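You operate a simulated robot arm through the tools that you are given. There is no shell and no other tool. Be economical: measure what you need, move in short steps, check, and stop when the job is done.

Carry out the task below with a simulated two-armed robot. There is one attempt and no reset: what you move stays moved.

Task
On the top of the mixing bench, fold the blue cloth in half.

Only the result counts: the job must be done as asked and must still hold three seconds after the hand-in. Knocking over, shifting, dropping, spilling or breaking anything else fails it. Flat cloth is picked up by pressing the open fingertips on it (5 to 10 N) and closing them slowly along it; thin cloth reads only 2 to 8 mm in the jaws.

Robot
Two 7-joint arms with two-finger parallel grippers on one trunk, on a base that drives. Base frame: it is fixed to the floor where the robot stands at the start and does not move with it; the origin is under the middle of the robot, x ahead of it, y to its left, z up. Units: m, degrees, N and s.
The left shoulder is at the start at [0.07, 0.163, 1.045], the right one opposite. Places, roughly: top of the mixing bench [0.5, 0.1, 0.8]. Payload 3.43 kg a hand.
The TCP of each hand is the grasp point between the finger pads, 0.034 m short of the fingertips. In the tool frame z runs along the fingers and y along their closing line. The gripper opens to 0.128 m. The fingers are 0.024 m wide and 0.012 m thick; the gripper's body (0.048 by 0.13 m) begins 0.096 m behind the TCP.
Orientation is that of the tool frame in the base frame, as a unit quaternion [x, y, z, w]. With the fingers straight down and closing along the base's y, the tool's x points along the base's -x, its y along +y and its z along -z.

Tools
- The arms move only by the tool step_arm. It takes "left_increments", "right_increments" or both (then of equal length, played together; a hand with none holds still); each is a list of rows, each an object of numbers (a shift or turn left out is 0, a gripper value left out holds the last): "jaw": the opening, from 0 (shut) to 1 (fully open); "dx", "dy", "dz": the shift along the base's x, y, z in m; "ax", "ay", "az": the turn, a rotation vector about the base's x, y, z in degrees. In form: [{"jaw": .., "dx": .., "dy": .., "dz": .., "ax": .., "ay": .., "az": ..}, ...]. A call has 1 to 12 rows; each row shifts and turns the commanded pose from where the row before left it. Each row takes 0.2 s and may step no farther than 0.05 m and 8.6 degrees from the row before; otherwise, or with a gripper value out of range, the whole call is refused. A pose out of reach is approached as far as the arm can. The call stops where the force on the tool passes 40 N (or 10 N more than at its start, if that is more) or the arm is blocked; 0.2 s more then pass. The fingers move at their own pace (about 0.153 m/s each) and stop on an object; they squeeze with about 20 N. The grip force told is the motor's: it shows also when the fingers shut on nothing. Time passes only in rows, and 0.2 s behind the last, so rows that do not move let the fingers close. The reply holds the time, the measured pose of the TCP, the force on the tool along the base axes, the opening and the grip force, in the units named above and with some noise.
- Cameras (640 x 400 px; columns grow to the right, rows downward): "scene" is now at [0.1376, -0.0055, 1.2682]; the picture's right is [-0.07, -1.00, 0.00], its down [-0.61, 0.04, -0.79] and it looks along [0.79, -0.06, -0.62] (base axes); focal length 261 px, centre (320, 200). "left" rides on the left gripper at [0.076, 0.011, -0.16] in its tool frame; the picture's right is [-0.15, 0.99, 0.00], its down [-0.88, -0.13, -0.46] and it looks along [-0.45, -0.07, 0.89] (tool axes); focal length 234 px, centre (320, 200). "right" rides on the right gripper at [0.076, -0.011, -0.16] in its tool frame; the picture's right is [0.15, 0.99, 0.00], its down [-0.88, 0.13, -0.46] and it looks along [-0.45, 0.07, 0.89] (tool axes); focal length 234 px, centre (320, 200). There is no depth. A picture from a camera that has moved, and an enlarged one, comes with that camera's place and axes in the base frame and with its lens.
- capture(camera): a new picture of that camera. It takes no simulated time.
- raise_lower(by): slides the trunk up (or, below 0, down) by that many m; the arms and the scene camera ride with it, the base frame stays. It gives what a move gives, with no picture.
- steer(legs): drives the robot by 1 to 6 legs, each [ahead, left, turn to the left] in m, m and degrees, along the robot's own axes; the way and the turn of a leg run together, so that a leg with both is an arc; at most 1.5 m and 180 degrees a leg. The arms and the cameras ride along, it lands a little off, and it stops where it bumps. It gives what a move gives.
- aim_head(pan, tilt): turns the head with the scene camera to pan (to the left, within 86 degrees either way) and tilt (down, from -29 to 69), counted from straight ahead of the robot. It gives what a move gives.
- enlarge(camera, box): a new picture of the part [left, top, right, bottom] of that camera's present view, enlarged. It takes no simulated time.
- finish_job(): hands the job in; it is judged then, once.

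Work in short steps. Places have to be worked out from the pictures, the camera data and where the tool is seen: move nearer, look again, correct. Check each grasp and each placing, and mend what went wrong. You have 120 turns and 92 pictures in all, those below and enlarged ones among them. Open the grippers and draw the arms clear of the work before you hand the job in, unless the task says otherwise; then end with one line.

The tools are called after "Call:" as a command line: name --argument value ..., lists and objects as JSON in quotes. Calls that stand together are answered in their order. step_arm: Moves the arms, as the interface text tells. Its arguments: {"type":"object","properties":{"left_increments":{"type":"array","items":{"type":"object","properties":{"jaw":{"type":"number"},"dx":{"type":"number"},"dy":{"type":"number"},"dz":{"type":"number"},"ax":{"type":"number"},"ay":{"type":"number"},"az":{"type":"number"}}}},"right_increments":{"type":"array","items":{"type":"object","properties":{"jaw":{"type":"number"},"dx":{"type":"number"},"dy":{"type":"number"},"dz":{"type":"number"},"ax":{"type":"number"},"ay":{"type":"number"},"az":{"type":"number"}}}}},"required":[]} The other tools are called the same way: raise_lower (by) slides the trunk up or down; steer (legs) drives the base; aim_head (pan, tilt) turns the head that bears the scene camera; capture (camera) takes a picture; enlarge (camera, box) takes an enlarged picture of a part of a camera's view; finish_job () hands the job in.

At the start:

```text
time_s: 0.0
left_tcp_pos: [0.6508, 0.3134, 1.0055]
left_ee_rot: [0.0, 1.0, 0.0, 0.0]
left_force: [0.2, -0.3, -0.5]
left_finger_gap: 0.1279
left_grip_force: 0.0
right_tcp_pos: [0.6889, -0.2614, 1.0293]
right_ee_rot: [0.0, 1.0, 0.0, 0.0]
right_force: [0.7, -0.7, 0.1]
right_finger_gap: 0.1281
right_grip_force: 0.1
trunk travel left (down, up): [-0.525, 0.415]
robot x, y, heading: [0.0055, -0.0002, -0.0]
head pan, tilt: [-4.1, 38.0]
```

scene: 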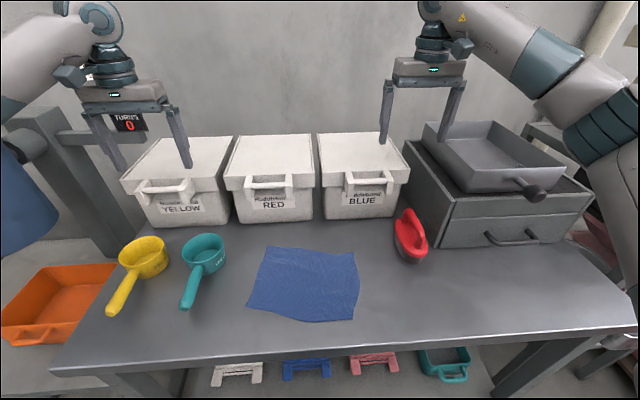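
right: 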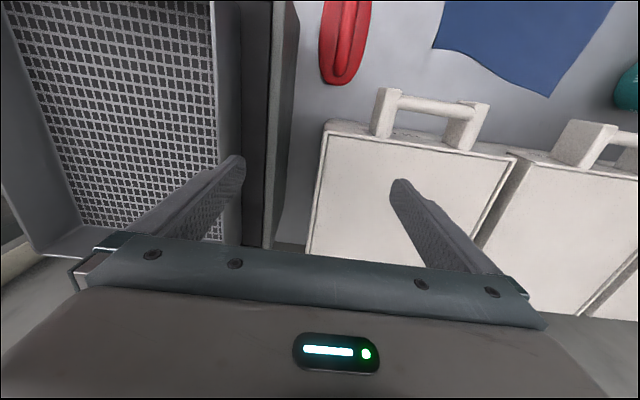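
left: 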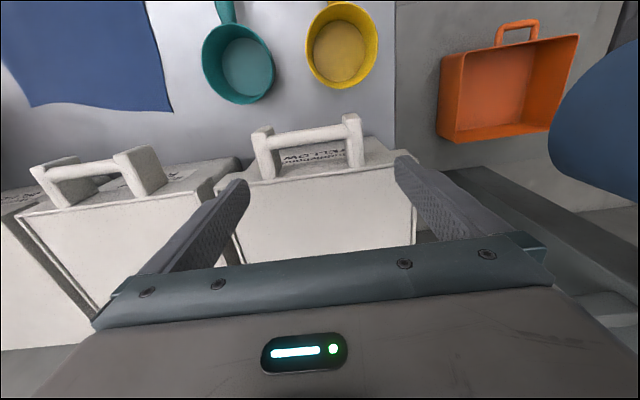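

The cloth lies roughly at x 0.41–0.63 and y −0.13–0.13. I'll back off a little for comfortable reach, then look at it more closely.

Call:
steer --legs '[[-0.1, 0, 0]]'

Call:
aim_head --pan 0 --tilt 48

Call:
enlarge --camera "scene" --box '[160, 80, 480, 280]'

```text
time_s: 1.1
left_tcp_pos: [0.5508, 0.3133, 1.0052]
left_ee_rot: [-0.001, 1.0, -0.001, -0.001]
left_force: [-0.8, -0.2, -0.2]
left_finger_gap: 0.1281
left_grip_force: 0.1
right_tcp_pos: [0.59, -0.2608, 1.029]
right_ee_rot: [0.0, 1.0, 0.0, 0.0]
right_force: [-0.2, -0.1, 0.4]
right_finger_gap: 0.1281
right_grip_force: 0.1
trunk travel left (down, up): [-0.525, 0.415]
robot x, y, heading: [-0.0991, -0.0019, -0.2]
head pan, tilt: [-4.1, 38.0]
```

```text
time_s: 1.9
left_tcp_pos: [0.551, 0.3139, 1.0036]
left_ee_rot: [-0.001, 1.0, 0.0, 0.0]
left_force: [-0.2, -0.4, -0.1]
left_finger_gap: 0.1282
left_grip_force: 0.0
right_tcp_pos: [0.5895, -0.2603, 1.0282]
right_ee_rot: [0.001, 1.0, 0.0, 0.0]
right_force: [0.2, 0.1, -0.7]
right_finger_gap: 0.1281
right_grip_force: 0.1
trunk travel left (down, up): [-0.525, 0.415]
robot x, y, heading: [-0.0969, 0.0018, -0.0]
head pan, tilt: [0.0, 48.0]
```

```text
2.00 times, centred on (320, 180) of scene
camera zoom: at [0.0315, 0.0006, 1.2537], right [0.0, -1.0, 0.0], down [-0.74, 0.0, -0.67], along [0.67, 0.0, -0.74], focal length 522 px, centre (320, 240)
```

zoom: 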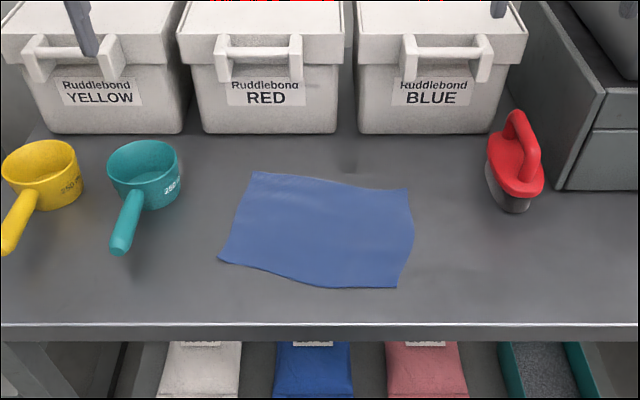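

With the new camera pose, the near corners are about (0.469, 0.134) and (0.425, −0.096), and the far ones about (0.649, 0.105) and (0.610, −0.131). That means a yaw of roughly −10°. I'll hover both hands over the near corners with the jaws narrowed.

Call:
step_arm --left_increments '[{"jaw": 0.33, "dx": -0.0091, "dy": -0.0271, "dz": -0.0193, "az": -1.25}, {"dx": -0.0091, "dy": -0.0271, "dz": -0.0193, "az": -1.25}, {"dx": -0.0091, "dy": -0.0271, "dz": -0.0193, "az": -1.25}, {"dx": -0.0091, "dy": -0.0271, "dz": -0.0193, "az": -1.25}, {"dx": -0.0091, "dy": -0.0271, "dz": -0.0193, "az": -1.25}, {"dx": -0.0091, "dy": -0.0271, "dz": -0.0193, "az": -1.25}, {"dx": -0.0091, "dy": -0.0271, "dz": -0.0193, "az": -1.25}, {"dx": -0.0091, "dy": -0.0271, "dz": -0.0193, "az": -1.25}, {}]' --right_increments '[{"jaw": 0.33, "dx": -0.0179, "dy": 0.0245, "dz": -0.0223, "az": -1.25}, {"dx": -0.0179, "dy": 0.0245, "dz": -0.0223, "az": -1.25}, {"dx": -0.0179, "dy": 0.0245, "dz": -0.0223, "az": -1.25}, {"dx": -0.0179, "dy": 0.0245, "dz": -0.0223, "az": -1.25}, {"dx": -0.0179, "dy": 0.0245, "dz": -0.0223, "az": -1.25}, {"dx": -0.0179, "dy": 0.0245, "dz": -0.0223, "az": -1.25}, {"dx": -0.0179, "dy": 0.0245, "dz": -0.0223, "az": -1.25}, {"dx": -0.0179, "dy": 0.0245, "dz": -0.0223, "az": -1.25}, {}]'

Call:
capture --camera "scene"

Call:
capture --camera "left"

Call:
capture --camera "right"

```text
time_s: 3.9
left_tcp_pos: [0.4792, 0.0982, 0.8508]
left_ee_rot: [0.086, 0.996, 0.0, -0.001]
left_force: [0.7, -0.4, -0.7]
left_finger_gap: 0.0424
left_grip_force: 0.0
right_tcp_pos: [0.4477, -0.0633, 0.8507]
right_ee_rot: [0.087, 0.996, 0.0, -0.001]
right_force: [0.0, 0.2, 0.2]
right_finger_gap: 0.0422
right_grip_force: 0.1
trunk travel left (down, up): [-0.525, 0.415]
robot x, y, heading: [-0.097, 0.0038, 0.1]
head pan, tilt: [0.0, 48.0]
```

```text
87 pictures are left
camera scene: at [0.0309, 0.0006, 1.2537], right [0.0, -1.0, 0.0], down [-0.74, 0.0, -0.67], along [0.67, 0.0, -0.74], focal length 261 px, centre (320, 200)
```

scene: 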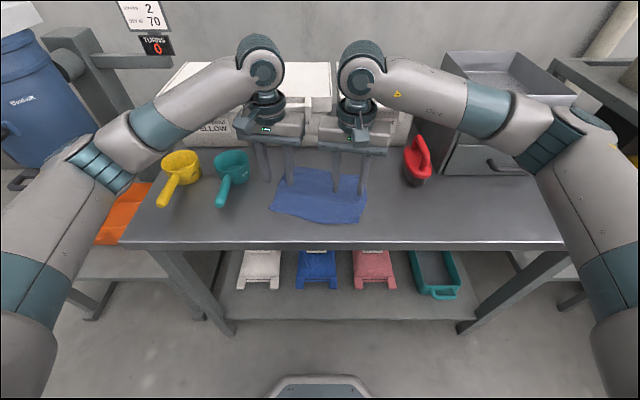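

```text
86 pictures are left
camera left: at [0.4045, 0.1213, 1.0093], right [0.31, 0.95, 0.0], down [0.84, -0.28, 0.46], along [0.43, -0.14, -0.89], focal length 234 px, centre (320, 200)
```

left: 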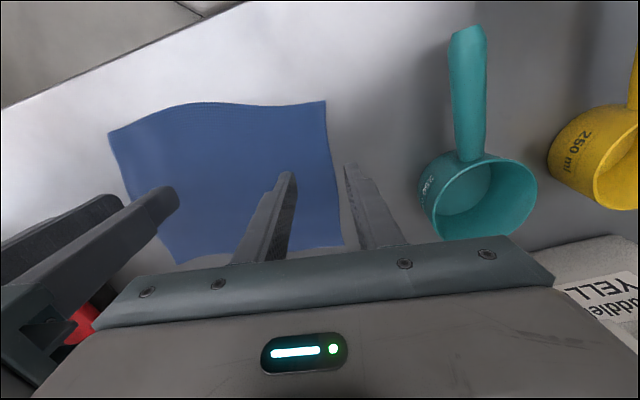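

```text
85 pictures are left
camera right: at [0.3704, -0.0616, 1.0095], right [0.03, 1.0, 0.0], down [0.89, -0.02, 0.46], along [0.46, -0.01, -0.89], focal length 234 px, centre (320, 200)
```

right: 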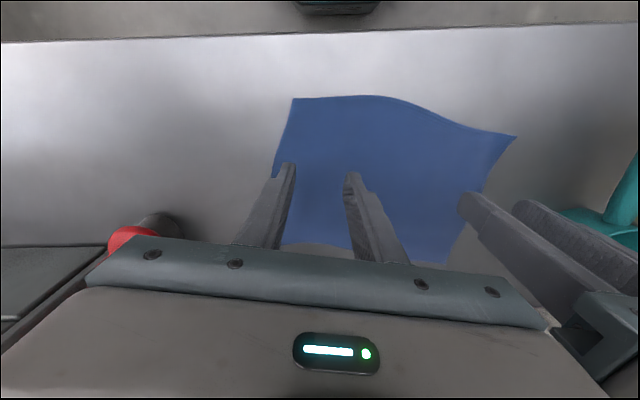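

Triangulating between the scene and hand cameras puts the bench top at z ≈ 0.785. The near corners are then about (0.423, 0.120) and (0.384, −0.086), so I'll shift over them and come down close.

Call:
step_arm --left_increments '[{"jaw": 0.28, "dx": -0.023, "dy": -0.0035}, {"dx": -0.023, "dy": -0.0035}, {"dz": -0.01}, {"dz": -0.01}, {}]' --right_increments '[{"jaw": 0.28, "dx": -0.0225, "dy": 0.0006}, {"dx": -0.0225, "dy": 0.0006}, {"dz": -0.01}, {"dz": -0.01}, {}]'

Call:
capture --camera "left"

Call:
capture --camera "right"

Call:
enlarge --camera "scene" --box '[220, 120, 420, 245]'

```text
time_s: 5.1
left_tcp_pos: [0.4325, 0.0899, 0.8311]
left_ee_rot: [0.087, 0.996, 0.0, 0.001]
left_force: [-0.2, -0.1, -0.2]
left_finger_gap: 0.0358
left_grip_force: 0.2
right_tcp_pos: [0.4021, -0.0642, 0.8292]
right_ee_rot: [0.087, 0.996, 0.0, 0.001]
right_force: [0.7, -0.4, 1.2]
right_finger_gap: 0.0359
right_grip_force: 0.1
trunk travel left (down, up): [-0.525, 0.415]
robot x, y, heading: [-0.0985, -0.0021, 0.3]
head pan, tilt: [0.0, 48.0]
```

```text
84 pictures are left
camera left: at [0.3579, 0.1135, 0.9896], right [0.31, 0.95, 0.0], down [0.85, -0.28, 0.46], along [0.43, -0.14, -0.89], focal length 234 px, centre (320, 200)
```

left: 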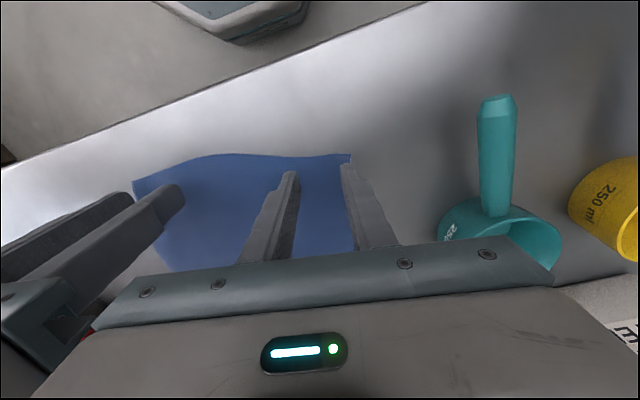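

```text
83 pictures are left
camera right: at [0.3247, -0.0616, 0.9888], right [0.03, 1.0, 0.0], down [0.89, -0.02, 0.46], along [0.46, -0.01, -0.89], focal length 234 px, centre (320, 200)
```

right: 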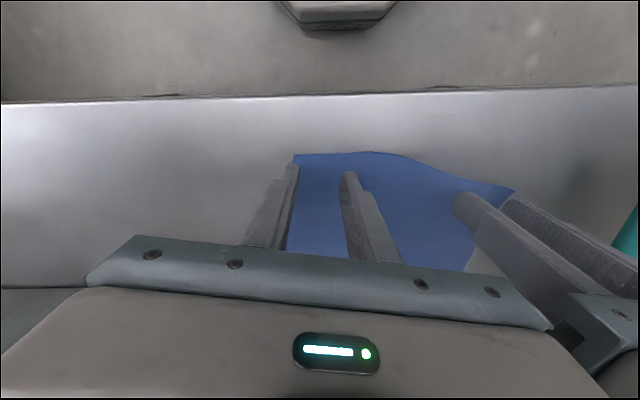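

```text
3.20 times, centred on (320, 182) of scene
camera zoom: at [0.0313, 0.0007, 1.2537], right [0.0, -1.0, 0.0], down [-0.74, 0.0, -0.67], along [0.67, 0.0, -0.74], focal length 836 px, centre (320, 256)
```

zoom: 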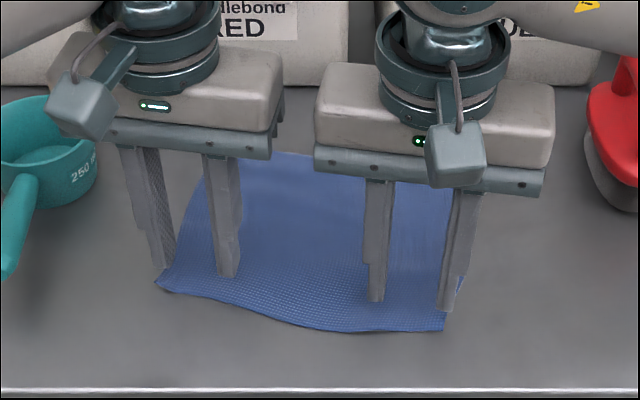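

The fingertips are about 1 cm above the cloth and just at its side edges. I'll bring both hands inward 4–5 mm and lower until the tips are near contact.

Call:
step_arm --left_increments '[{"dx": -0.001, "dy": -0.005}, {"dz": -0.005}, {"dz": -0.004}, {"dz": -0.002}, {}]' --right_increments '[{"dx": 0.001, "dy": 0.004}, {"dz": -0.004}, {"dz": -0.004}, {"dz": -0.001}, {}]'

```text
time_s: 6.3
left_tcp_pos: [0.4305, 0.0843, 0.8199]
left_ee_rot: [0.086, 0.996, 0.0, 0.0]
left_force: [-0.4, 0.2, -0.3]
left_finger_gap: 0.0357
left_grip_force: 0.0
right_tcp_pos: [0.4022, -0.0594, 0.8225]
right_ee_rot: [0.087, 0.996, 0.0, -0.001]
right_force: [0.3, -0.3, -0.3]
right_finger_gap: 0.0359
right_grip_force: 0.1
trunk travel left (down, up): [-0.525, 0.415]
robot x, y, heading: [-0.0986, -0.0008, -0.0]
head pan, tilt: [0.0, 48.0]
```

No contact yet, so I'll keep going down in small steps.

Call:
step_arm --left_increments '[{"dz": -0.001}, {"dz": -0.001}, {}]' --right_increments '[{"dz": -0.002}, {"dz": -0.002}, {}]'

Call:
enlarge --camera "scene" --box '[220, 120, 420, 245]'

```text
time_s: 7.1
left_tcp_pos: [0.4317, 0.0838, 0.8174]
left_ee_rot: [0.086, 0.996, 0.0, 0.0]
left_force: [-0.1, -0.6, -0.4]
left_finger_gap: 0.0359
left_grip_force: 0.1
right_tcp_pos: [0.4044, -0.0597, 0.8162]
right_ee_rot: [0.087, 0.996, 0.0, 0.001]
right_force: [0.2, -0.9, -0.4]
right_finger_gap: 0.0356
right_grip_force: 0.0
trunk travel left (down, up): [-0.525, 0.415]
robot x, y, heading: [-0.1002, 0.0004, 0.2]
head pan, tilt: [0.0, 48.0]
```

```text
3.20 times, centred on (320, 182) of scene
camera zoom: at [0.0312, 0.0006, 1.2537], right [0.0, -1.0, 0.0], down [-0.74, 0.0, -0.67], along [0.67, 0.0, -0.74], focal length 836 px, centre (320, 256)
```

zoom: 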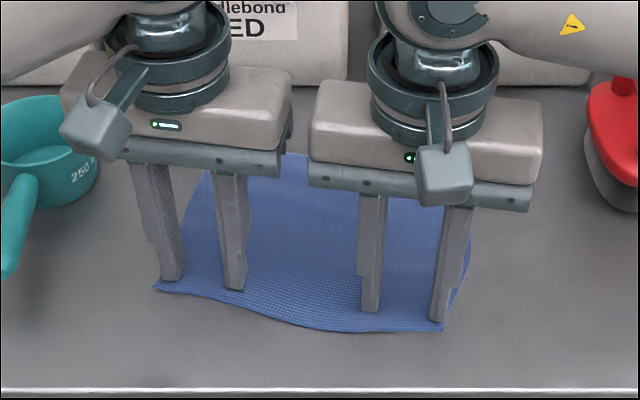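

The tips are on target but show no contact force yet. I'll continue down in 1 mm steps.

Call:
step_arm --left_increments '[{"dz": -0.001}, {"dz": -0.001}, {}]' --right_increments '[{"dz": -0.001}, {"dz": -0.001}, {}]'

```text
time_s: 7.9
left_tcp_pos: [0.4304, 0.0843, 0.816]
left_ee_rot: [0.087, 0.996, 0.001, 0.001]
left_force: [0.6, -0.2, 1.3]
left_finger_gap: 0.036
left_grip_force: 0.1
right_tcp_pos: [0.403, -0.0608, 0.8153]
right_ee_rot: [0.088, 0.996, -0.001, 0.0]
right_force: [1.4, -0.1, 3.6]
right_finger_gap: 0.0357
right_grip_force: 0.1
trunk travel left (down, up): [-0.525, 0.415]
robot x, y, heading: [-0.099, -0.0024, -0.3]
head pan, tilt: [0.0, 48.0]
```

Contact is starting, with the left at 1.3 N and the right at 3.6 N. I'll press slightly more.

Call:
step_arm --left_increments '[{"dz": -0.001}, {"dz": -0.0005}, {}]' --right_increments '[{"dz": -0.0005}, {"dz": -0.0003}, {}]'

```text
time_s: 8.7
left_tcp_pos: [0.4299, 0.0847, 0.815]
left_ee_rot: [0.086, 0.996, 0.0, 0.001]
left_force: [1.7, 0.2, 11.4]
left_finger_gap: 0.0359
left_grip_force: 0.0
right_tcp_pos: [0.4023, -0.0608, 0.8146]
right_ee_rot: [0.088, 0.996, -0.001, 0.001]
right_force: [1.2, -0.5, 7.5]
right_finger_gap: 0.0357
right_grip_force: 0.1
trunk travel left (down, up): [-0.525, 0.415]
robot x, y, heading: [-0.0978, 0.001, -0.0]
head pan, tilt: [0.0, 48.0]
```

The left presses at 11 N and the right at 7.5 N. I'll ease the left a hair and close both slowly.

Call:
step_arm --left_increments '[{"dz": -0.0, "jaw": 0.26}, {"dz": 0.0003, "jaw": 0.235}, {"jaw": 0.21}, {"jaw": 0.185}, {"jaw": 0.16}, {"jaw": 0.135}, {"jaw": 0.11}, {"jaw": 0.085}, {"jaw": 0.06}, {"jaw": 0.03}, {"jaw": 0.0}, {}]' --right_increments '[{"jaw": 0.26}, {"jaw": 0.235}, {"jaw": 0.21}, {"jaw": 0.185}, {"jaw": 0.16}, {"jaw": 0.135}, {"jaw": 0.11}, {"jaw": 0.085}, {"jaw": 0.06}, {"jaw": 0.03}, {"jaw": 0.0}, {}]'

Call:
enlarge --camera "scene" --box '[220, 120, 420, 245]'

```text
time_s: 11.3
left_tcp_pos: [0.4312, 0.0834, 0.8147]
left_ee_rot: [0.087, 0.996, -0.001, 0.001]
left_force: [-3.5, -15.6, 9.0]
left_finger_gap: 0.006
left_grip_force: 19.8
right_tcp_pos: [0.4015, -0.0595, 0.8159]
right_ee_rot: [0.087, 0.996, 0.001, 0.0]
right_force: [2.3, 15.7, 9.1]
right_finger_gap: 0.0023
right_grip_force: 20.2
trunk travel left (down, up): [-0.525, 0.415]
robot x, y, heading: [-0.1016, 0.0012, -0.1]
head pan, tilt: [0.0, 48.0]
```

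```text
3.20 times, centred on (320, 182) of scene
camera zoom: at [0.0297, 0.0007, 1.2539], right [0.0, -1.0, 0.0], down [-0.74, 0.0, -0.67], along [0.67, 0.0, -0.74], focal length 836 px, centre (320, 256)
```

zoom: 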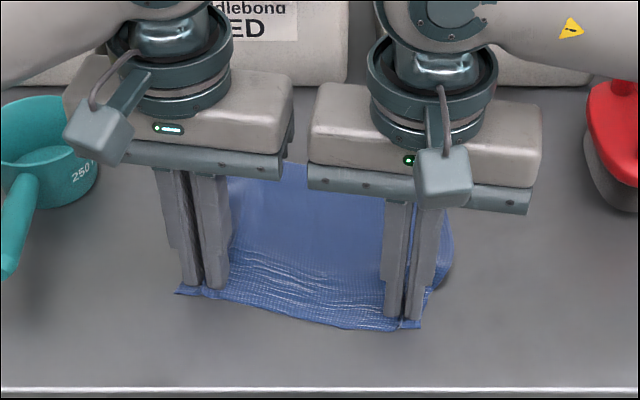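

Both jaws hold cloth (6 and 2.3 mm), with about 16 N of tension between the hands. I'll ease inward slightly and lift a little to check the hold.

Call:
step_arm --left_increments '[{"dx": -0.0003, "dy": -0.0015}, {"dx": -0.0003, "dy": -0.0015, "dz": 0.005}, {"dz": 0.01}, {"dz": 0.01}, {}]' --right_increments '[{"dx": 0.0003, "dy": 0.0015}, {"dx": 0.0003, "dy": 0.0015, "dz": 0.005}, {"dz": 0.01}, {"dz": 0.01}, {}]'

Call:
enlarge --camera "scene" --box '[220, 120, 420, 245]'

```text
time_s: 12.5
left_tcp_pos: [0.4304, 0.0826, 0.839]
left_ee_rot: [0.085, 0.996, 0.0, -0.001]
left_force: [-1.7, -8.0, 0.4]
left_finger_gap: 0.0026
left_grip_force: 20.0
right_tcp_pos: [0.4033, -0.0569, 0.84]
right_ee_rot: [0.087, 0.996, 0.0, 0.0]
right_force: [0.8, 8.4, 0.0]
right_finger_gap: 0.0023
right_grip_force: 20.1
trunk travel left (down, up): [-0.525, 0.415]
robot x, y, heading: [-0.0975, -0.0009, 0.0]
head pan, tilt: [0.0, 48.0]
```

```text
3.20 times, centred on (320, 182) of scene
camera zoom: at [0.0313, 0.0006, 1.2536], right [0.0, -1.0, 0.0], down [-0.74, 0.0, -0.67], along [0.67, 0.0, -0.74], focal length 836 px, centre (320, 256)
```

zoom: 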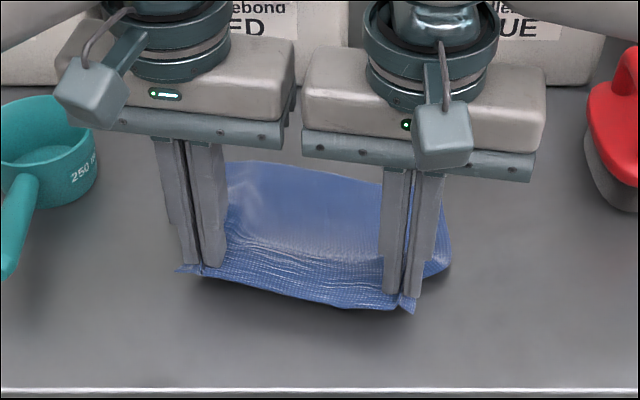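

Both corners are held. Folding forward would leave the pinched lip tucked the wrong way, with bins in the way. So I'll use this grip to drag the cloth about 4 cm toward the robot and square it up, then fold the far edge toward the robot.

Call:
step_arm --left_increments '[{"dx": -0.0087, "az": 1.67, "dz": -0.002}, {"dx": -0.0087, "az": 1.67, "dz": -0.002}, {"dx": -0.0087, "az": 1.67, "dz": -0.002}, {"dx": -0.0087, "az": 1.67, "dz": -0.002}, {"dx": -0.0087, "az": 1.67}, {"dx": -0.0087, "az": 1.67}, {}]' --right_increments '[{"dx": -0.0042, "az": 1.67, "dz": -0.002}, {"dx": -0.0042, "az": 1.67, "dz": -0.002}, {"dx": -0.0042, "az": 1.67, "dz": -0.002}, {"dx": -0.0042, "az": 1.67, "dz": -0.002}, {"dx": -0.0042, "az": 1.67}, {"dx": -0.0042, "az": 1.67}, {}]'

Call:
enlarge --camera "scene" --box '[220, 120, 420, 245]'

```text
time_s: 14.1
left_tcp_pos: [0.3789, 0.0811, 0.8318]
left_ee_rot: [-0.001, 1.0, 0.001, 0.0]
left_force: [-0.2, -2.0, 0.1]
left_finger_gap: 0.0024
left_grip_force: 19.9
right_tcp_pos: [0.3766, -0.0573, 0.8305]
right_ee_rot: [-0.001, 1.0, 0.0, -0.001]
right_force: [1.1, 2.8, -1.5]
right_finger_gap: 0.0022
right_grip_force: 19.7
trunk travel left (down, up): [-0.525, 0.415]
robot x, y, heading: [-0.0975, -0.0029, -0.1]
head pan, tilt: [0.0, 48.0]
```

```text
3.20 times, centred on (320, 182) of scene
camera zoom: at [0.0314, 0.0006, 1.2537], right [0.0, -1.0, 0.0], down [-0.74, 0.0, -0.67], along [0.67, 0.0, -0.74], focal length 836 px, centre (320, 256)
```

zoom: 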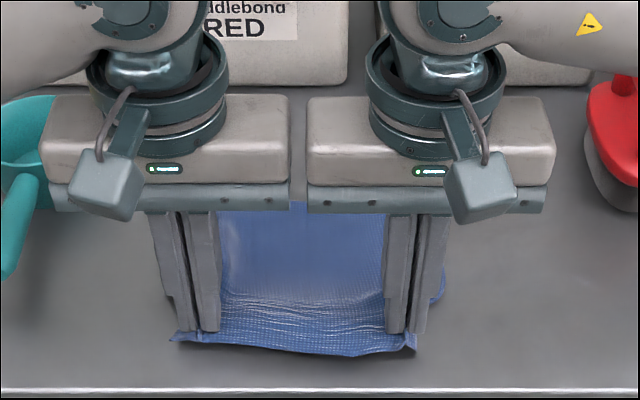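

The cloth followed and is square now. I'll lower it to the bench, open slowly to re-spread the corners, then rise.

Call:
step_arm --left_increments '[{"dz": -0.008}, {"dz": -0.007}, {"jaw": 0.05}, {"jaw": 0.12}, {"jaw": 0.19}, {"jaw": 0.26}, {"jaw": 0.32}, {}, {"dz": 0.01}, {"dz": 0.03}, {"dz": 0.04}, {"dz": 0.04}]' --right_increments '[{"dz": -0.008}, {"dz": -0.007}, {"jaw": 0.05}, {"jaw": 0.12}, {"jaw": 0.19}, {"jaw": 0.26}, {"jaw": 0.32}, {}, {"dz": 0.01}, {"dz": 0.03}, {"dz": 0.04}, {"dz": 0.04}]'

Call:
enlarge --camera "scene" --box '[220, 120, 420, 245]'

```text
time_s: 16.7
left_tcp_pos: [0.3768, 0.0795, 0.9375]
left_ee_rot: [-0.001, 1.0, 0.0, 0.0]
left_force: [-0.5, -0.8, -0.1]
left_finger_gap: 0.0409
left_grip_force: 0.0
right_tcp_pos: [0.3769, -0.0572, 0.9339]
right_ee_rot: [0.0, 1.0, 0.0, 0.001]
right_force: [-1.1, -0.2, 1.1]
right_finger_gap: 0.0411
right_grip_force: 0.1
trunk travel left (down, up): [-0.525, 0.415]
robot x, y, heading: [-0.1003, -0.0006, -0.1]
head pan, tilt: [0.0, 48.0]
```

```text
3.20 times, centred on (320, 182) of scene
camera zoom: at [0.03, 0.0005, 1.2537], right [0.0, -1.0, 0.0], down [-0.74, 0.0, -0.67], along [0.67, 0.0, -0.74], focal length 836 px, centre (320, 256)
```

zoom: 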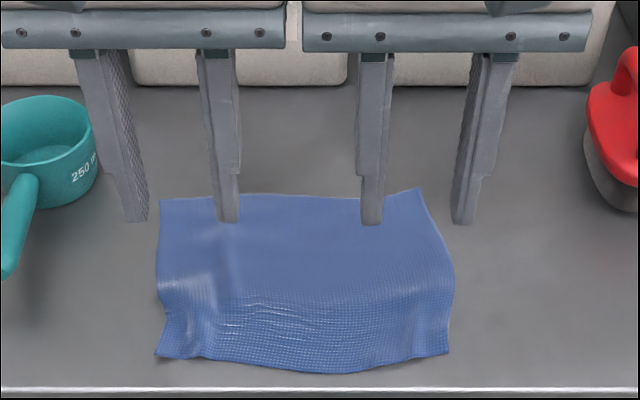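

The cloth lies flat and square. The far corners are about (0.515, 0.129) and (0.528, −0.080), and the near edge is at x ≈ 0.363. I'll spread the hands and yaw them 90° (cameras outboard) so they close along x over the far edge.

Call:
step_arm --left_increments '[{"dy": 0.0275, "jaw": 0.22}, {"dx": 0.0109, "az": -8.182}, {"dx": 0.0109, "az": -8.182}, {"dx": 0.0109, "az": -8.182}, {"dx": 0.0109, "az": -8.182}, {"dx": 0.0109, "az": -8.182}, {"dx": 0.0109, "az": -8.182}, {"dx": 0.0109, "az": -8.182}, {"dx": 0.0109, "az": -8.182}, {"dx": 0.0109, "az": -8.182}, {"dx": 0.0109, "az": -8.182}, {"dx": 0.0109, "az": -8.182}]' --right_increments '[{"dy": -0.0275, "jaw": 0.22}, {"dx": 0.012, "az": 8.182}, {"dx": 0.012, "az": 8.182}, {"dx": 0.012, "az": 8.182}, {"dx": 0.012, "az": 8.182}, {"dx": 0.012, "az": 8.182}, {"dx": 0.012, "az": 8.182}, {"dx": 0.012, "az": 8.182}, {"dx": 0.012, "az": 8.182}, {"dx": 0.012, "az": 8.182}, {"dx": 0.012, "az": 8.182}, {"dx": 0.012, "az": 8.182}]'

Call:
capture --camera "scene"

```text
time_s: 19.3
left_tcp_pos: [0.4985, 0.1089, 0.9376]
left_ee_rot: [0.707, 0.707, 0.0, -0.001]
left_force: [0.0, 0.0, -0.3]
left_finger_gap: 0.0282
left_grip_force: 0.1
right_tcp_pos: [0.478, -0.0834, 0.935]
right_ee_rot: [-0.561, 0.828, -0.001, 0.0]
right_force: [-0.6, -0.4, -0.4]
right_finger_gap: 0.0282
right_grip_force: 0.1
right hand out of reach, approached as far as the arm can: row 10, 11, 12
trunk travel left (down, up): [-0.525, 0.415]
robot x, y, heading: [-0.1025, -0.0006, 0.1]
head pan, tilt: [0.0, 48.0]
```

```text
76 pictures are left
camera scene: at [0.0315, 0.0006, 1.2536], right [0.0, -1.0, 0.0], down [-0.74, 0.0, -0.67], along [0.67, 0.0, -0.74], focal length 261 px, centre (320, 200)
```

scene: 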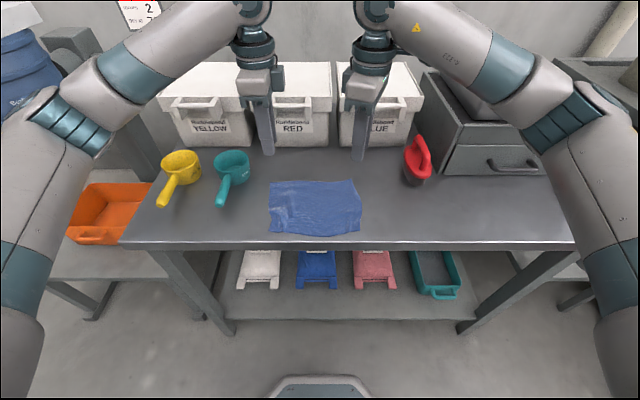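

The left hand reached its yaw, but the right wrist stalled at +68°. I'll turn the right hand the other way, keeping it outboard for clearance.

Call:
step_arm --right_increments '[{"dy": -0.02, "az": -8}, {"dy": -0.02, "az": -8}, {"az": -8.5}, {"az": -8.5}, {"az": -8.5}, {"az": -8.5}, {"az": -8.5}, {"az": -8.5}, {"az": -8.5}, {"az": -8.5}, {"az": -8.5}, {}]'

```text
time_s: 21.9
left_tcp_pos: [0.4979, 0.1076, 0.9372]
left_ee_rot: [0.707, 0.707, -0.001, 0.0]
left_force: [0.9, 0.2, 0.0]
left_finger_gap: 0.0282
left_grip_force: 0.0
right_tcp_pos: [0.4789, -0.1238, 0.9368]
right_ee_rot: [0.211, 0.977, 0.0, 0.0]
right_force: [-0.4, -0.2, -0.2]
right_finger_gap: 0.0284
right_grip_force: 0.1
trunk travel left (down, up): [-0.525, 0.415]
robot x, y, heading: [-0.1002, -0.0, 0.1]
head pan, tilt: [0.0, 48.0]
```

The right hand is now at −24°. I'll continue to −90°.

Call:
step_arm --right_increments '[{"az": -8.2}, {"az": -8.2}, {"az": -8.2}, {"az": -8.2}, {"az": -8.2}, {"az": -8.2}, {"az": -8.2}, {"az": -8.2}, {}]'

Call:
capture --camera "scene"

```text
time_s: 23.9
left_tcp_pos: [0.4993, 0.1094, 0.9369]
left_ee_rot: [0.707, 0.707, 0.0, 0.0]
left_force: [-0.8, 0.6, -1.2]
left_finger_gap: 0.0278
left_grip_force: 0.0
right_tcp_pos: [0.4786, -0.1238, 0.9379]
right_ee_rot: [0.707, 0.707, 0.001, 0.0]
right_force: [0.3, 0.1, -0.1]
right_finger_gap: 0.0281
right_grip_force: 0.1
trunk travel left (down, up): [-0.525, 0.415]
robot x, y, heading: [-0.0997, -0.0019, 0.2]
head pan, tilt: [0.0, 48.0]
```

```text
75 pictures are left
camera scene: at [0.0313, 0.0006, 1.2537], right [0.0, -1.0, 0.0], down [-0.74, 0.0, -0.67], along [0.67, 0.0, -0.74], focal length 261 px, centre (320, 200)
```

scene: 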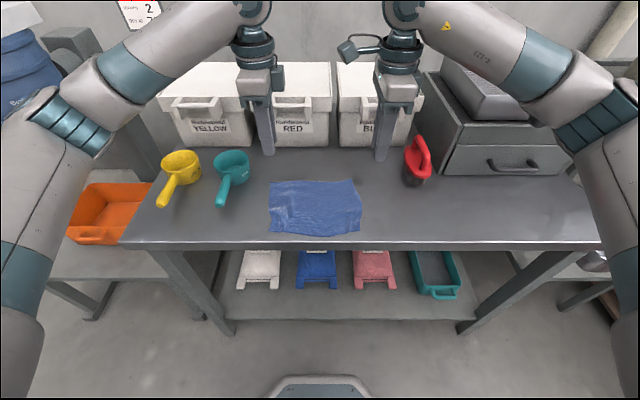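

Both hands now close along x. I'll bring the right hand toward the far-right corner, lower both partway, and look.

Call:
step_arm --left_increments '[{}, {}, {"dz": -0.02}, {"dz": -0.03}, {}]' --right_increments '[{"dx": 0.015, "dy": 0.022}, {"dx": 0.015, "dy": 0.022}, {"dy": 0.018, "dz": -0.02}, {"dz": -0.03}, {}]'

Call:
enlarge --camera "scene" --box '[200, 0, 456, 240]'

Call:
capture --camera "left"

Call:
capture --camera "right"

```text
time_s: 25.1
left_tcp_pos: [0.4977, 0.109, 0.8862]
left_ee_rot: [0.706, 0.708, 0.0, 0.0]
left_force: [0.2, 0.5, -0.5]
left_finger_gap: 0.0279
left_grip_force: 0.1
right_tcp_pos: [0.5068, -0.0628, 0.8875]
right_ee_rot: [0.707, 0.707, 0.0, 0.0]
right_force: [1.2, -0.8, 0.3]
right_finger_gap: 0.0283
right_grip_force: 0.2
trunk travel left (down, up): [-0.525, 0.415]
robot x, y, heading: [-0.0979, 0.0008, 0.1]
head pan, tilt: [0.0, 48.0]
```

```text
1.67 times, centred on (328, 120) of scene
camera zoom: at [0.0306, 0.0008, 1.2538], right [0.0, -1.0, 0.0], down [-0.74, 0.0, -0.67], along [0.67, 0.0, -0.74], focal length 435 px, centre (307, 333)
```

zoom: 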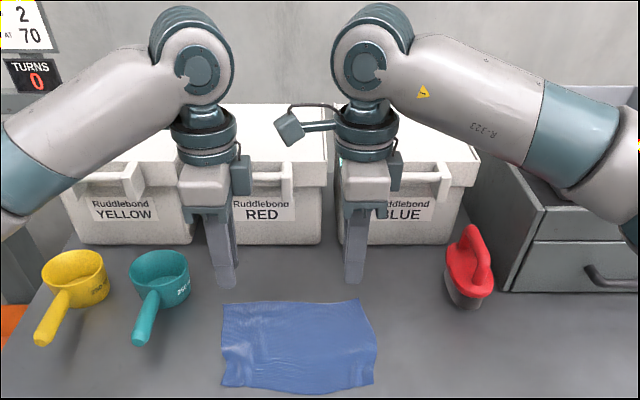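

```text
73 pictures are left
camera left: at [0.5072, 0.1852, 1.0456], right [0.99, -0.14, 0.0], down [-0.13, -0.88, 0.46], along [-0.07, -0.45, -0.89], focal length 234 px, centre (320, 200)
```

left: 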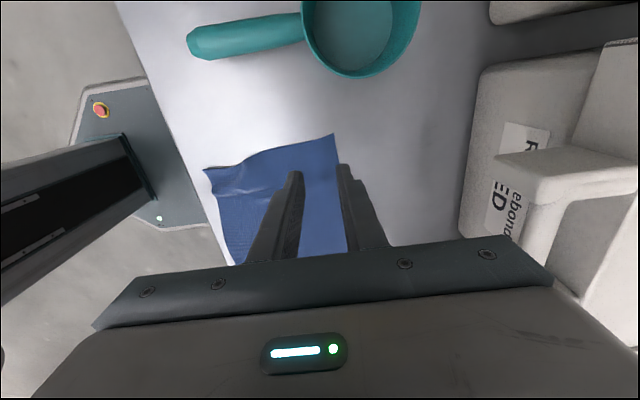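

```text
72 pictures are left
camera right: at [0.495, 0.0125, 1.0456], right [0.99, 0.15, 0.0], down [0.13, -0.88, 0.46], along [0.07, -0.45, -0.89], focal length 234 px, centre (320, 200)
```

right: 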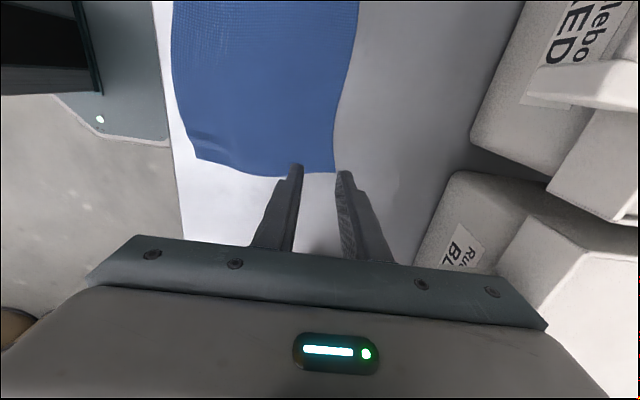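

Triangulation confirms the far edge at x ≈ 0.514 on the left and 0.523 on the right. The hands are centred well, so after small corrections I'll descend near contact.

Call:
step_arm --left_increments '[{"dx": -0.002, "dz": -0.02}, {"dz": -0.02}, {"dz": -0.015}, {"dz": -0.01}, {"dz": -0.002}, {}]' --right_increments '[{"dx": -0.001, "dy": 0.004, "dz": -0.02}, {"dz": -0.02}, {"dz": -0.015}, {"dz": -0.01}, {"dz": -0.003}, {}]'

Call:
enlarge --camera "scene" --box '[220, 100, 420, 225]'

Call:
enlarge --camera "left" --box '[200, 80, 440, 230]'

Call:
enlarge --camera "right" --box '[200, 80, 440, 230]'

```text
time_s: 26.5
left_tcp_pos: [0.4975, 0.1082, 0.8186]
left_ee_rot: [0.707, 0.708, -0.001, 0.0]
left_force: [0.2, -0.5, 0.2]
left_finger_gap: 0.0282
left_grip_force: 0.0
right_tcp_pos: [0.5068, -0.0586, 0.8188]
right_ee_rot: [0.706, 0.708, 0.0, 0.0]
right_force: [0.1, -0.7, -0.2]
right_finger_gap: 0.0281
right_grip_force: 0.1
trunk travel left (down, up): [-0.525, 0.415]
robot x, y, heading: [-0.1038, -0.0008, 0.2]
head pan, tilt: [0.0, 48.0]
```

```text
3.20 times, centred on (320, 162) of scene
camera zoom: at [0.0313, 0.0007, 1.2537], right [0.0, -1.0, 0.0], down [-0.74, 0.0, -0.67], along [0.67, 0.0, -0.74], focal length 836 px, centre (320, 320)
```

zoom: 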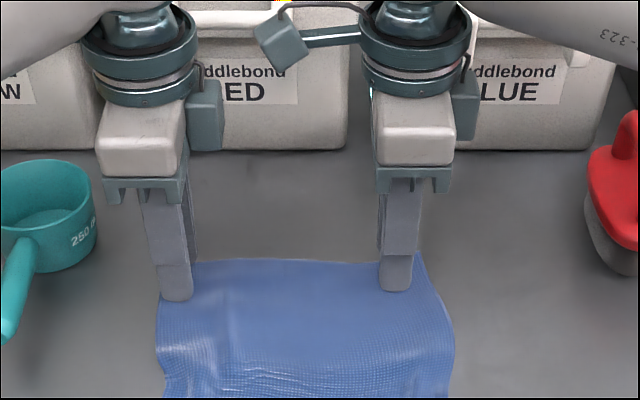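

```text
2.67 times, centred on (320, 155) of left
camera zoom: at [0.5053, 0.1857, 0.978], right [0.99, -0.14, 0.0], down [-0.13, -0.88, 0.46], along [-0.07, -0.45, -0.89], focal length 624 px, centre (320, 320)
```

zoom: 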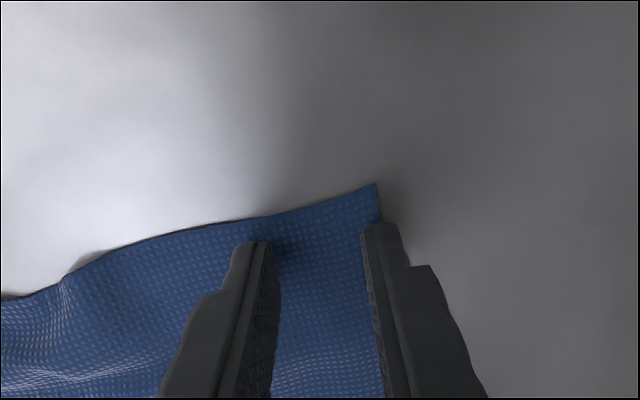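

```text
2.67 times, centred on (320, 155) of right
camera zoom: at [0.4953, 0.0177, 0.9771], right [0.99, 0.15, 0.0], down [0.13, -0.88, 0.46], along [0.07, -0.45, -0.89], focal length 624 px, centre (320, 320)
```

zoom: 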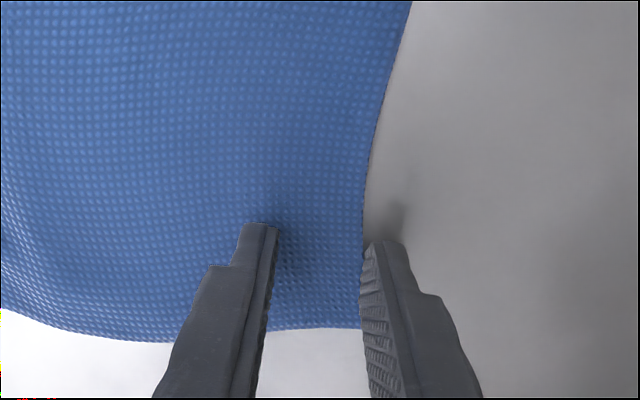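

The right outer finger is just off the edge and the left overlaps by about 3 mm. I'll shift the right 6 mm and the left 3 mm inward, then descend to contact.

Call:
step_arm --left_increments '[{"dx": -0.003}, {"dz": -0.0015}, {"dz": -0.001}, {}]' --right_increments '[{"dx": -0.006}, {"dz": -0.0015}, {"dz": -0.001}, {}]'

```text
time_s: 27.5
left_tcp_pos: [0.4932, 0.1097, 0.8164]
left_ee_rot: [0.706, 0.708, 0.0, 0.001]
left_force: [-0.5, 0.1, 0.4]
left_finger_gap: 0.0281
left_grip_force: 0.0
right_tcp_pos: [0.5006, -0.0569, 0.8163]
right_ee_rot: [0.706, 0.708, 0.0, 0.0]
right_force: [-1.0, 0.3, 1.6]
right_finger_gap: 0.0285
right_grip_force: 0.4
trunk travel left (down, up): [-0.525, 0.415]
robot x, y, heading: [-0.0974, 0.0021, -0.2]
head pan, tilt: [0.0, 48.0]
```

Contact is near, so I'll press a bit more.

Call:
step_arm --left_increments '[{"dz": -0.001}, {"dz": -0.0005}, {}]' --right_increments '[{"dz": -0.0007}, {"dz": -0.0005}, {}]'

```text
time_s: 28.3
left_tcp_pos: [0.4922, 0.1093, 0.8148]
left_ee_rot: [0.707, 0.707, 0.0, 0.0]
left_force: [1.0, 0.1, 4.2]
left_finger_gap: 0.0284
left_grip_force: 0.1
right_tcp_pos: [0.501, -0.0579, 0.8165]
right_ee_rot: [0.707, 0.707, 0.001, 0.001]
right_force: [0.1, -0.3, 3.1]
right_finger_gap: 0.0285
right_grip_force: 0.0
trunk travel left (down, up): [-0.525, 0.415]
robot x, y, heading: [-0.0985, -0.0014, 0.1]
head pan, tilt: [0.0, 48.0]
```

Call:
step_arm --left_increments '[{"dz": -0.0005}, {}]' --right_increments '[{"dz": -0.0007}, {}]'

```text
time_s: 28.9
left_tcp_pos: [0.4921, 0.1079, 0.8153]
left_ee_rot: [0.706, 0.708, 0.001, 0.0]
left_force: [1.7, -0.5, 6.4]
left_finger_gap: 0.0283
left_grip_force: 0.1
right_tcp_pos: [0.5015, -0.0581, 0.8144]
right_ee_rot: [0.706, 0.708, 0.001, 0.001]
right_force: [0.0, 1.1, 7.7]
right_finger_gap: 0.0284
right_grip_force: 0.2
trunk travel left (down, up): [-0.525, 0.415]
robot x, y, heading: [-0.1004, -0.0009, 0.2]
head pan, tilt: [0.0, 48.0]
```

Both press at about 7 N. I'll close slowly.

Call:
step_arm --left_increments '[{"jaw": 0.2}, {"jaw": 0.18}, {"jaw": 0.16}, {"jaw": 0.14}, {"jaw": 0.12}, {"jaw": 0.1}, {"jaw": 0.08}, {"jaw": 0.06}, {"jaw": 0.03}, {"jaw": 0.0}, {}]' --right_increments '[{"jaw": 0.2}, {"jaw": 0.18}, {"jaw": 0.16}, {"jaw": 0.14}, {"jaw": 0.12}, {"jaw": 0.1}, {"jaw": 0.08}, {"jaw": 0.06}, {"jaw": 0.03}, {"jaw": 0.0}, {}]'

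Call:
enlarge --camera "left" --box '[200, 80, 440, 230]'

Call:
enlarge --camera "right" --box '[200, 80, 440, 230]'

```text
time_s: 31.3
left_tcp_pos: [0.4928, 0.11, 0.8158]
left_ee_rot: [0.706, 0.708, 0.001, 0.002]
left_force: [0.6, -0.7, 7.6]
left_finger_gap: 0.0023
left_grip_force: 20.1
right_tcp_pos: [0.5006, -0.058, 0.8157]
right_ee_rot: [0.707, 0.708, 0.001, 0.0]
right_force: [0.3, 1.4, 11.3]
right_finger_gap: 0.0022
right_grip_force: 19.6
trunk travel left (down, up): [-0.525, 0.415]
robot x, y, heading: [-0.1042, -0.0033, -0.2]
head pan, tilt: [0.0, 48.0]
```

```text
2.67 times, centred on (320, 155) of left
camera zoom: at [0.5014, 0.1852, 0.9747], right [0.99, -0.14, 0.0], down [-0.13, -0.88, 0.46], along [-0.06, -0.45, -0.89], focal length 624 px, centre (320, 320)
```

zoom: 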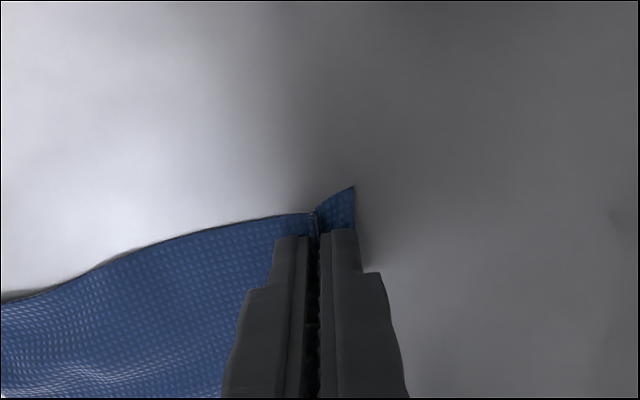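

```text
2.67 times, centred on (320, 155) of right
camera zoom: at [0.4885, 0.0175, 0.9741], right [0.99, 0.15, 0.0], down [0.13, -0.88, 0.46], along [0.07, -0.45, -0.89], focal length 624 px, centre (320, 320)
```

zoom: 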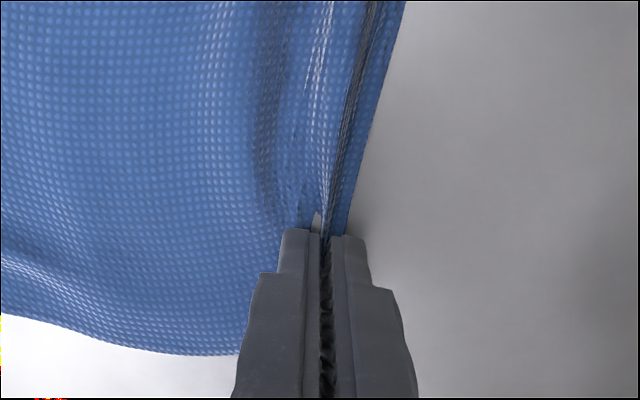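

Both jaws pinched the far edge cleanly (about 2 mm gap, lip about 1 cm). I'll lift, start the arc toward the robot, and tilt the fingers forward gradually.

Call:
step_arm --left_increments '[{"dz": 0.012}, {"dz": 0.012, "dx": -0.002}, {"dz": 0.012, "dx": -0.006, "ay": -3}, {"dz": 0.01, "dx": -0.01, "ay": -4}, {"dz": 0.008, "dx": -0.012, "ay": -4}, {"dz": 0.006, "dx": -0.014, "ay": -4}, {"dz": 0.002, "dx": -0.015, "ay": -4}, {}]' --right_increments '[{"dz": 0.012}, {"dz": 0.012, "dx": -0.002}, {"dz": 0.012, "dx": -0.006, "ay": -3}, {"dz": 0.01, "dx": -0.01, "ay": -4}, {"dz": 0.008, "dx": -0.012, "ay": -4}, {"dz": 0.006, "dx": -0.014, "ay": -4}, {"dz": 0.002, "dx": -0.015, "ay": -4}, {}]'

Call:
enlarge --camera "scene" --box '[200, 80, 440, 240]'

Call:
capture --camera "right"

Call:
capture --camera "left"

```text
time_s: 33.1
left_tcp_pos: [0.4335, 0.1083, 0.8764]
left_ee_rot: [0.697, 0.697, 0.117, 0.117]
left_force: [0.6, -1.0, -1.0]
left_finger_gap: 0.0024
left_grip_force: 19.9
right_tcp_pos: [0.4429, -0.0583, 0.876]
right_ee_rot: [0.697, 0.698, 0.117, 0.117]
right_force: [0.6, 0.3, -0.1]
right_finger_gap: 0.0022
right_grip_force: 19.9
trunk travel left (down, up): [-0.525, 0.415]
robot x, y, heading: [-0.099, 0.0014, -0.2]
head pan, tilt: [0.0, 48.0]
```

```text
2.50 times, centred on (320, 160) of scene
camera zoom: at [0.0318, 0.0006, 1.2536], right [0.0, -1.0, 0.0], down [-0.74, 0.0, -0.67], along [0.67, 0.0, -0.74], focal length 653 px, centre (320, 300)
```

zoom: 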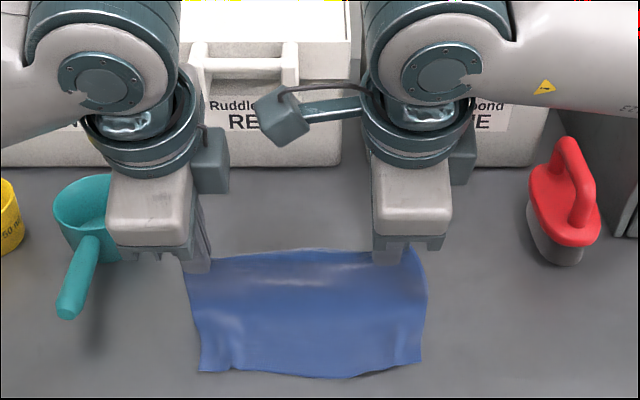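

```text
65 pictures are left
camera right: at [0.3799, 0.0171, 1.0233], right [0.94, 0.15, 0.32], down [-0.02, -0.88, 0.47], along [0.35, -0.45, -0.82], focal length 234 px, centre (320, 200)
```

right: 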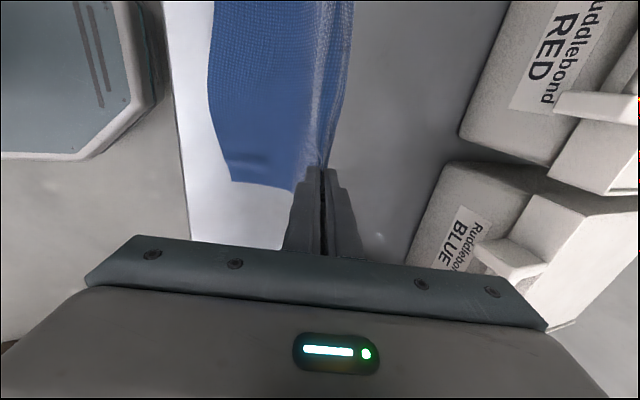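

```text
64 pictures are left
camera left: at [0.3901, 0.1841, 1.031], right [0.94, -0.14, 0.32], down [-0.27, -0.88, 0.39], along [0.23, -0.45, -0.86], focal length 234 px, centre (320, 200)
```

left: 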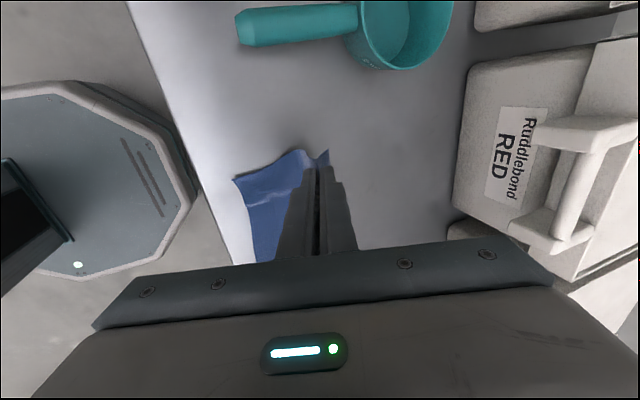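

The cloth follows nicely; fingertips are at x ≈ 0.45 and 6 cm up. I'll continue the arc down toward the near edge (x ≈ 0.375) with more forward tilt.

Call:
step_arm --left_increments '[{"dx": -0.012, "dz": -0.001, "ay": -4}, {"dx": -0.012, "dz": -0.003, "ay": -4}, {"dx": -0.012, "dz": -0.005, "ay": -4}, {"dx": -0.011, "dz": -0.008, "ay": -4}, {"dx": -0.01, "dz": -0.01, "ay": -4}, {"dx": -0.008, "dz": -0.01, "ay": -4}, {"dx": -0.0025, "dz": -0.01, "ay": -1}, {}]' --right_increments '[{"dx": -0.013, "dz": -0.001, "ay": -4}, {"dx": -0.013, "dz": -0.003, "ay": -4}, {"dx": -0.013, "dz": -0.005, "ay": -4}, {"dx": -0.012, "dz": -0.008, "ay": -4}, {"dx": -0.012, "dz": -0.01, "ay": -4}, {"dx": -0.009, "dz": -0.01, "ay": -4}, {"dx": -0.003, "dz": -0.01, "ay": -1}, {}]'

Call:
enlarge --camera "scene" --box '[200, 100, 440, 260]'

Call:
capture --camera "right"

Call:
capture --camera "left"

```text
time_s: 34.9
left_tcp_pos: [0.4032, 0.0893, 0.8273]
left_ee_rot: [0.655, 0.656, 0.266, 0.265]
left_force: [-0.7, -0.3, 1.1]
left_finger_gap: 0.0019
left_grip_force: 20.4
left hand out of reach, approached as far as the arm can: row 5, 6
right_tcp_pos: [0.3772, -0.0496, 0.8293]
right_ee_rot: [0.655, 0.656, 0.265, 0.265]
right_force: [-0.3, -0.2, 0.4]
right_finger_gap: 0.0018
right_grip_force: 20.1
right hand out of reach, approached as far as the arm can: row 6, 7
trunk travel left (down, up): [-0.525, 0.415]
robot x, y, heading: [-0.0961, -0.0004, -0.1]
head pan, tilt: [0.0, 48.0]
```

```text
2.50 times, centred on (320, 180) of scene
camera zoom: at [0.0311, 0.0007, 1.2537], right [0.0, -1.0, 0.0], down [-0.74, 0.0, -0.67], along [0.67, 0.0, -0.74], focal length 653 px, centre (320, 250)
```

zoom: 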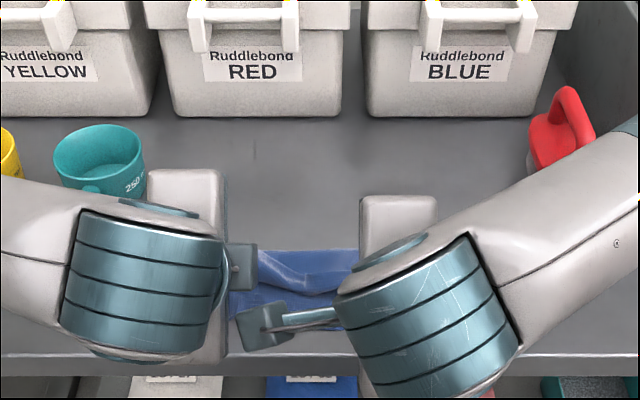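

```text
62 pictures are left
camera right: at [0.2589, 0.0258, 0.9341], right [0.71, 0.15, 0.69], down [-0.22, -0.88, 0.42], along [0.67, -0.45, -0.59], focal length 234 px, centre (320, 200)
```

right: 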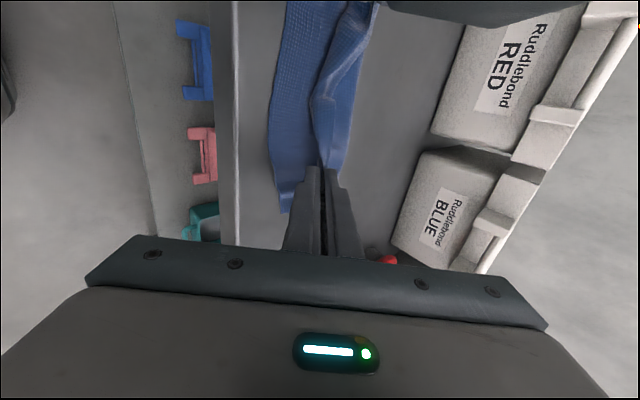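

```text
61 pictures are left
camera left: at [0.2997, 0.1654, 0.9494], right [0.71, -0.14, 0.69], down [-0.41, -0.88, 0.24], along [0.57, -0.45, -0.69], focal length 234 px, centre (320, 200)
```

left: 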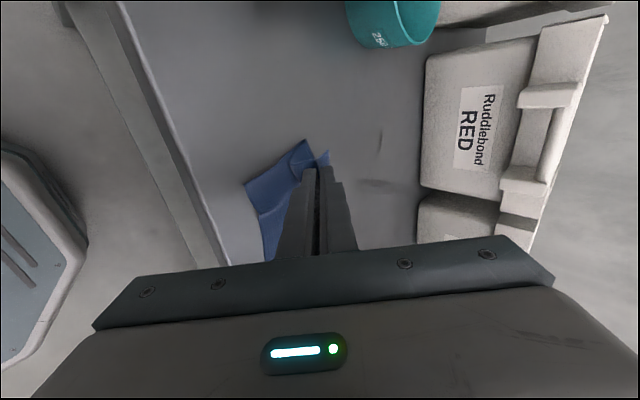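

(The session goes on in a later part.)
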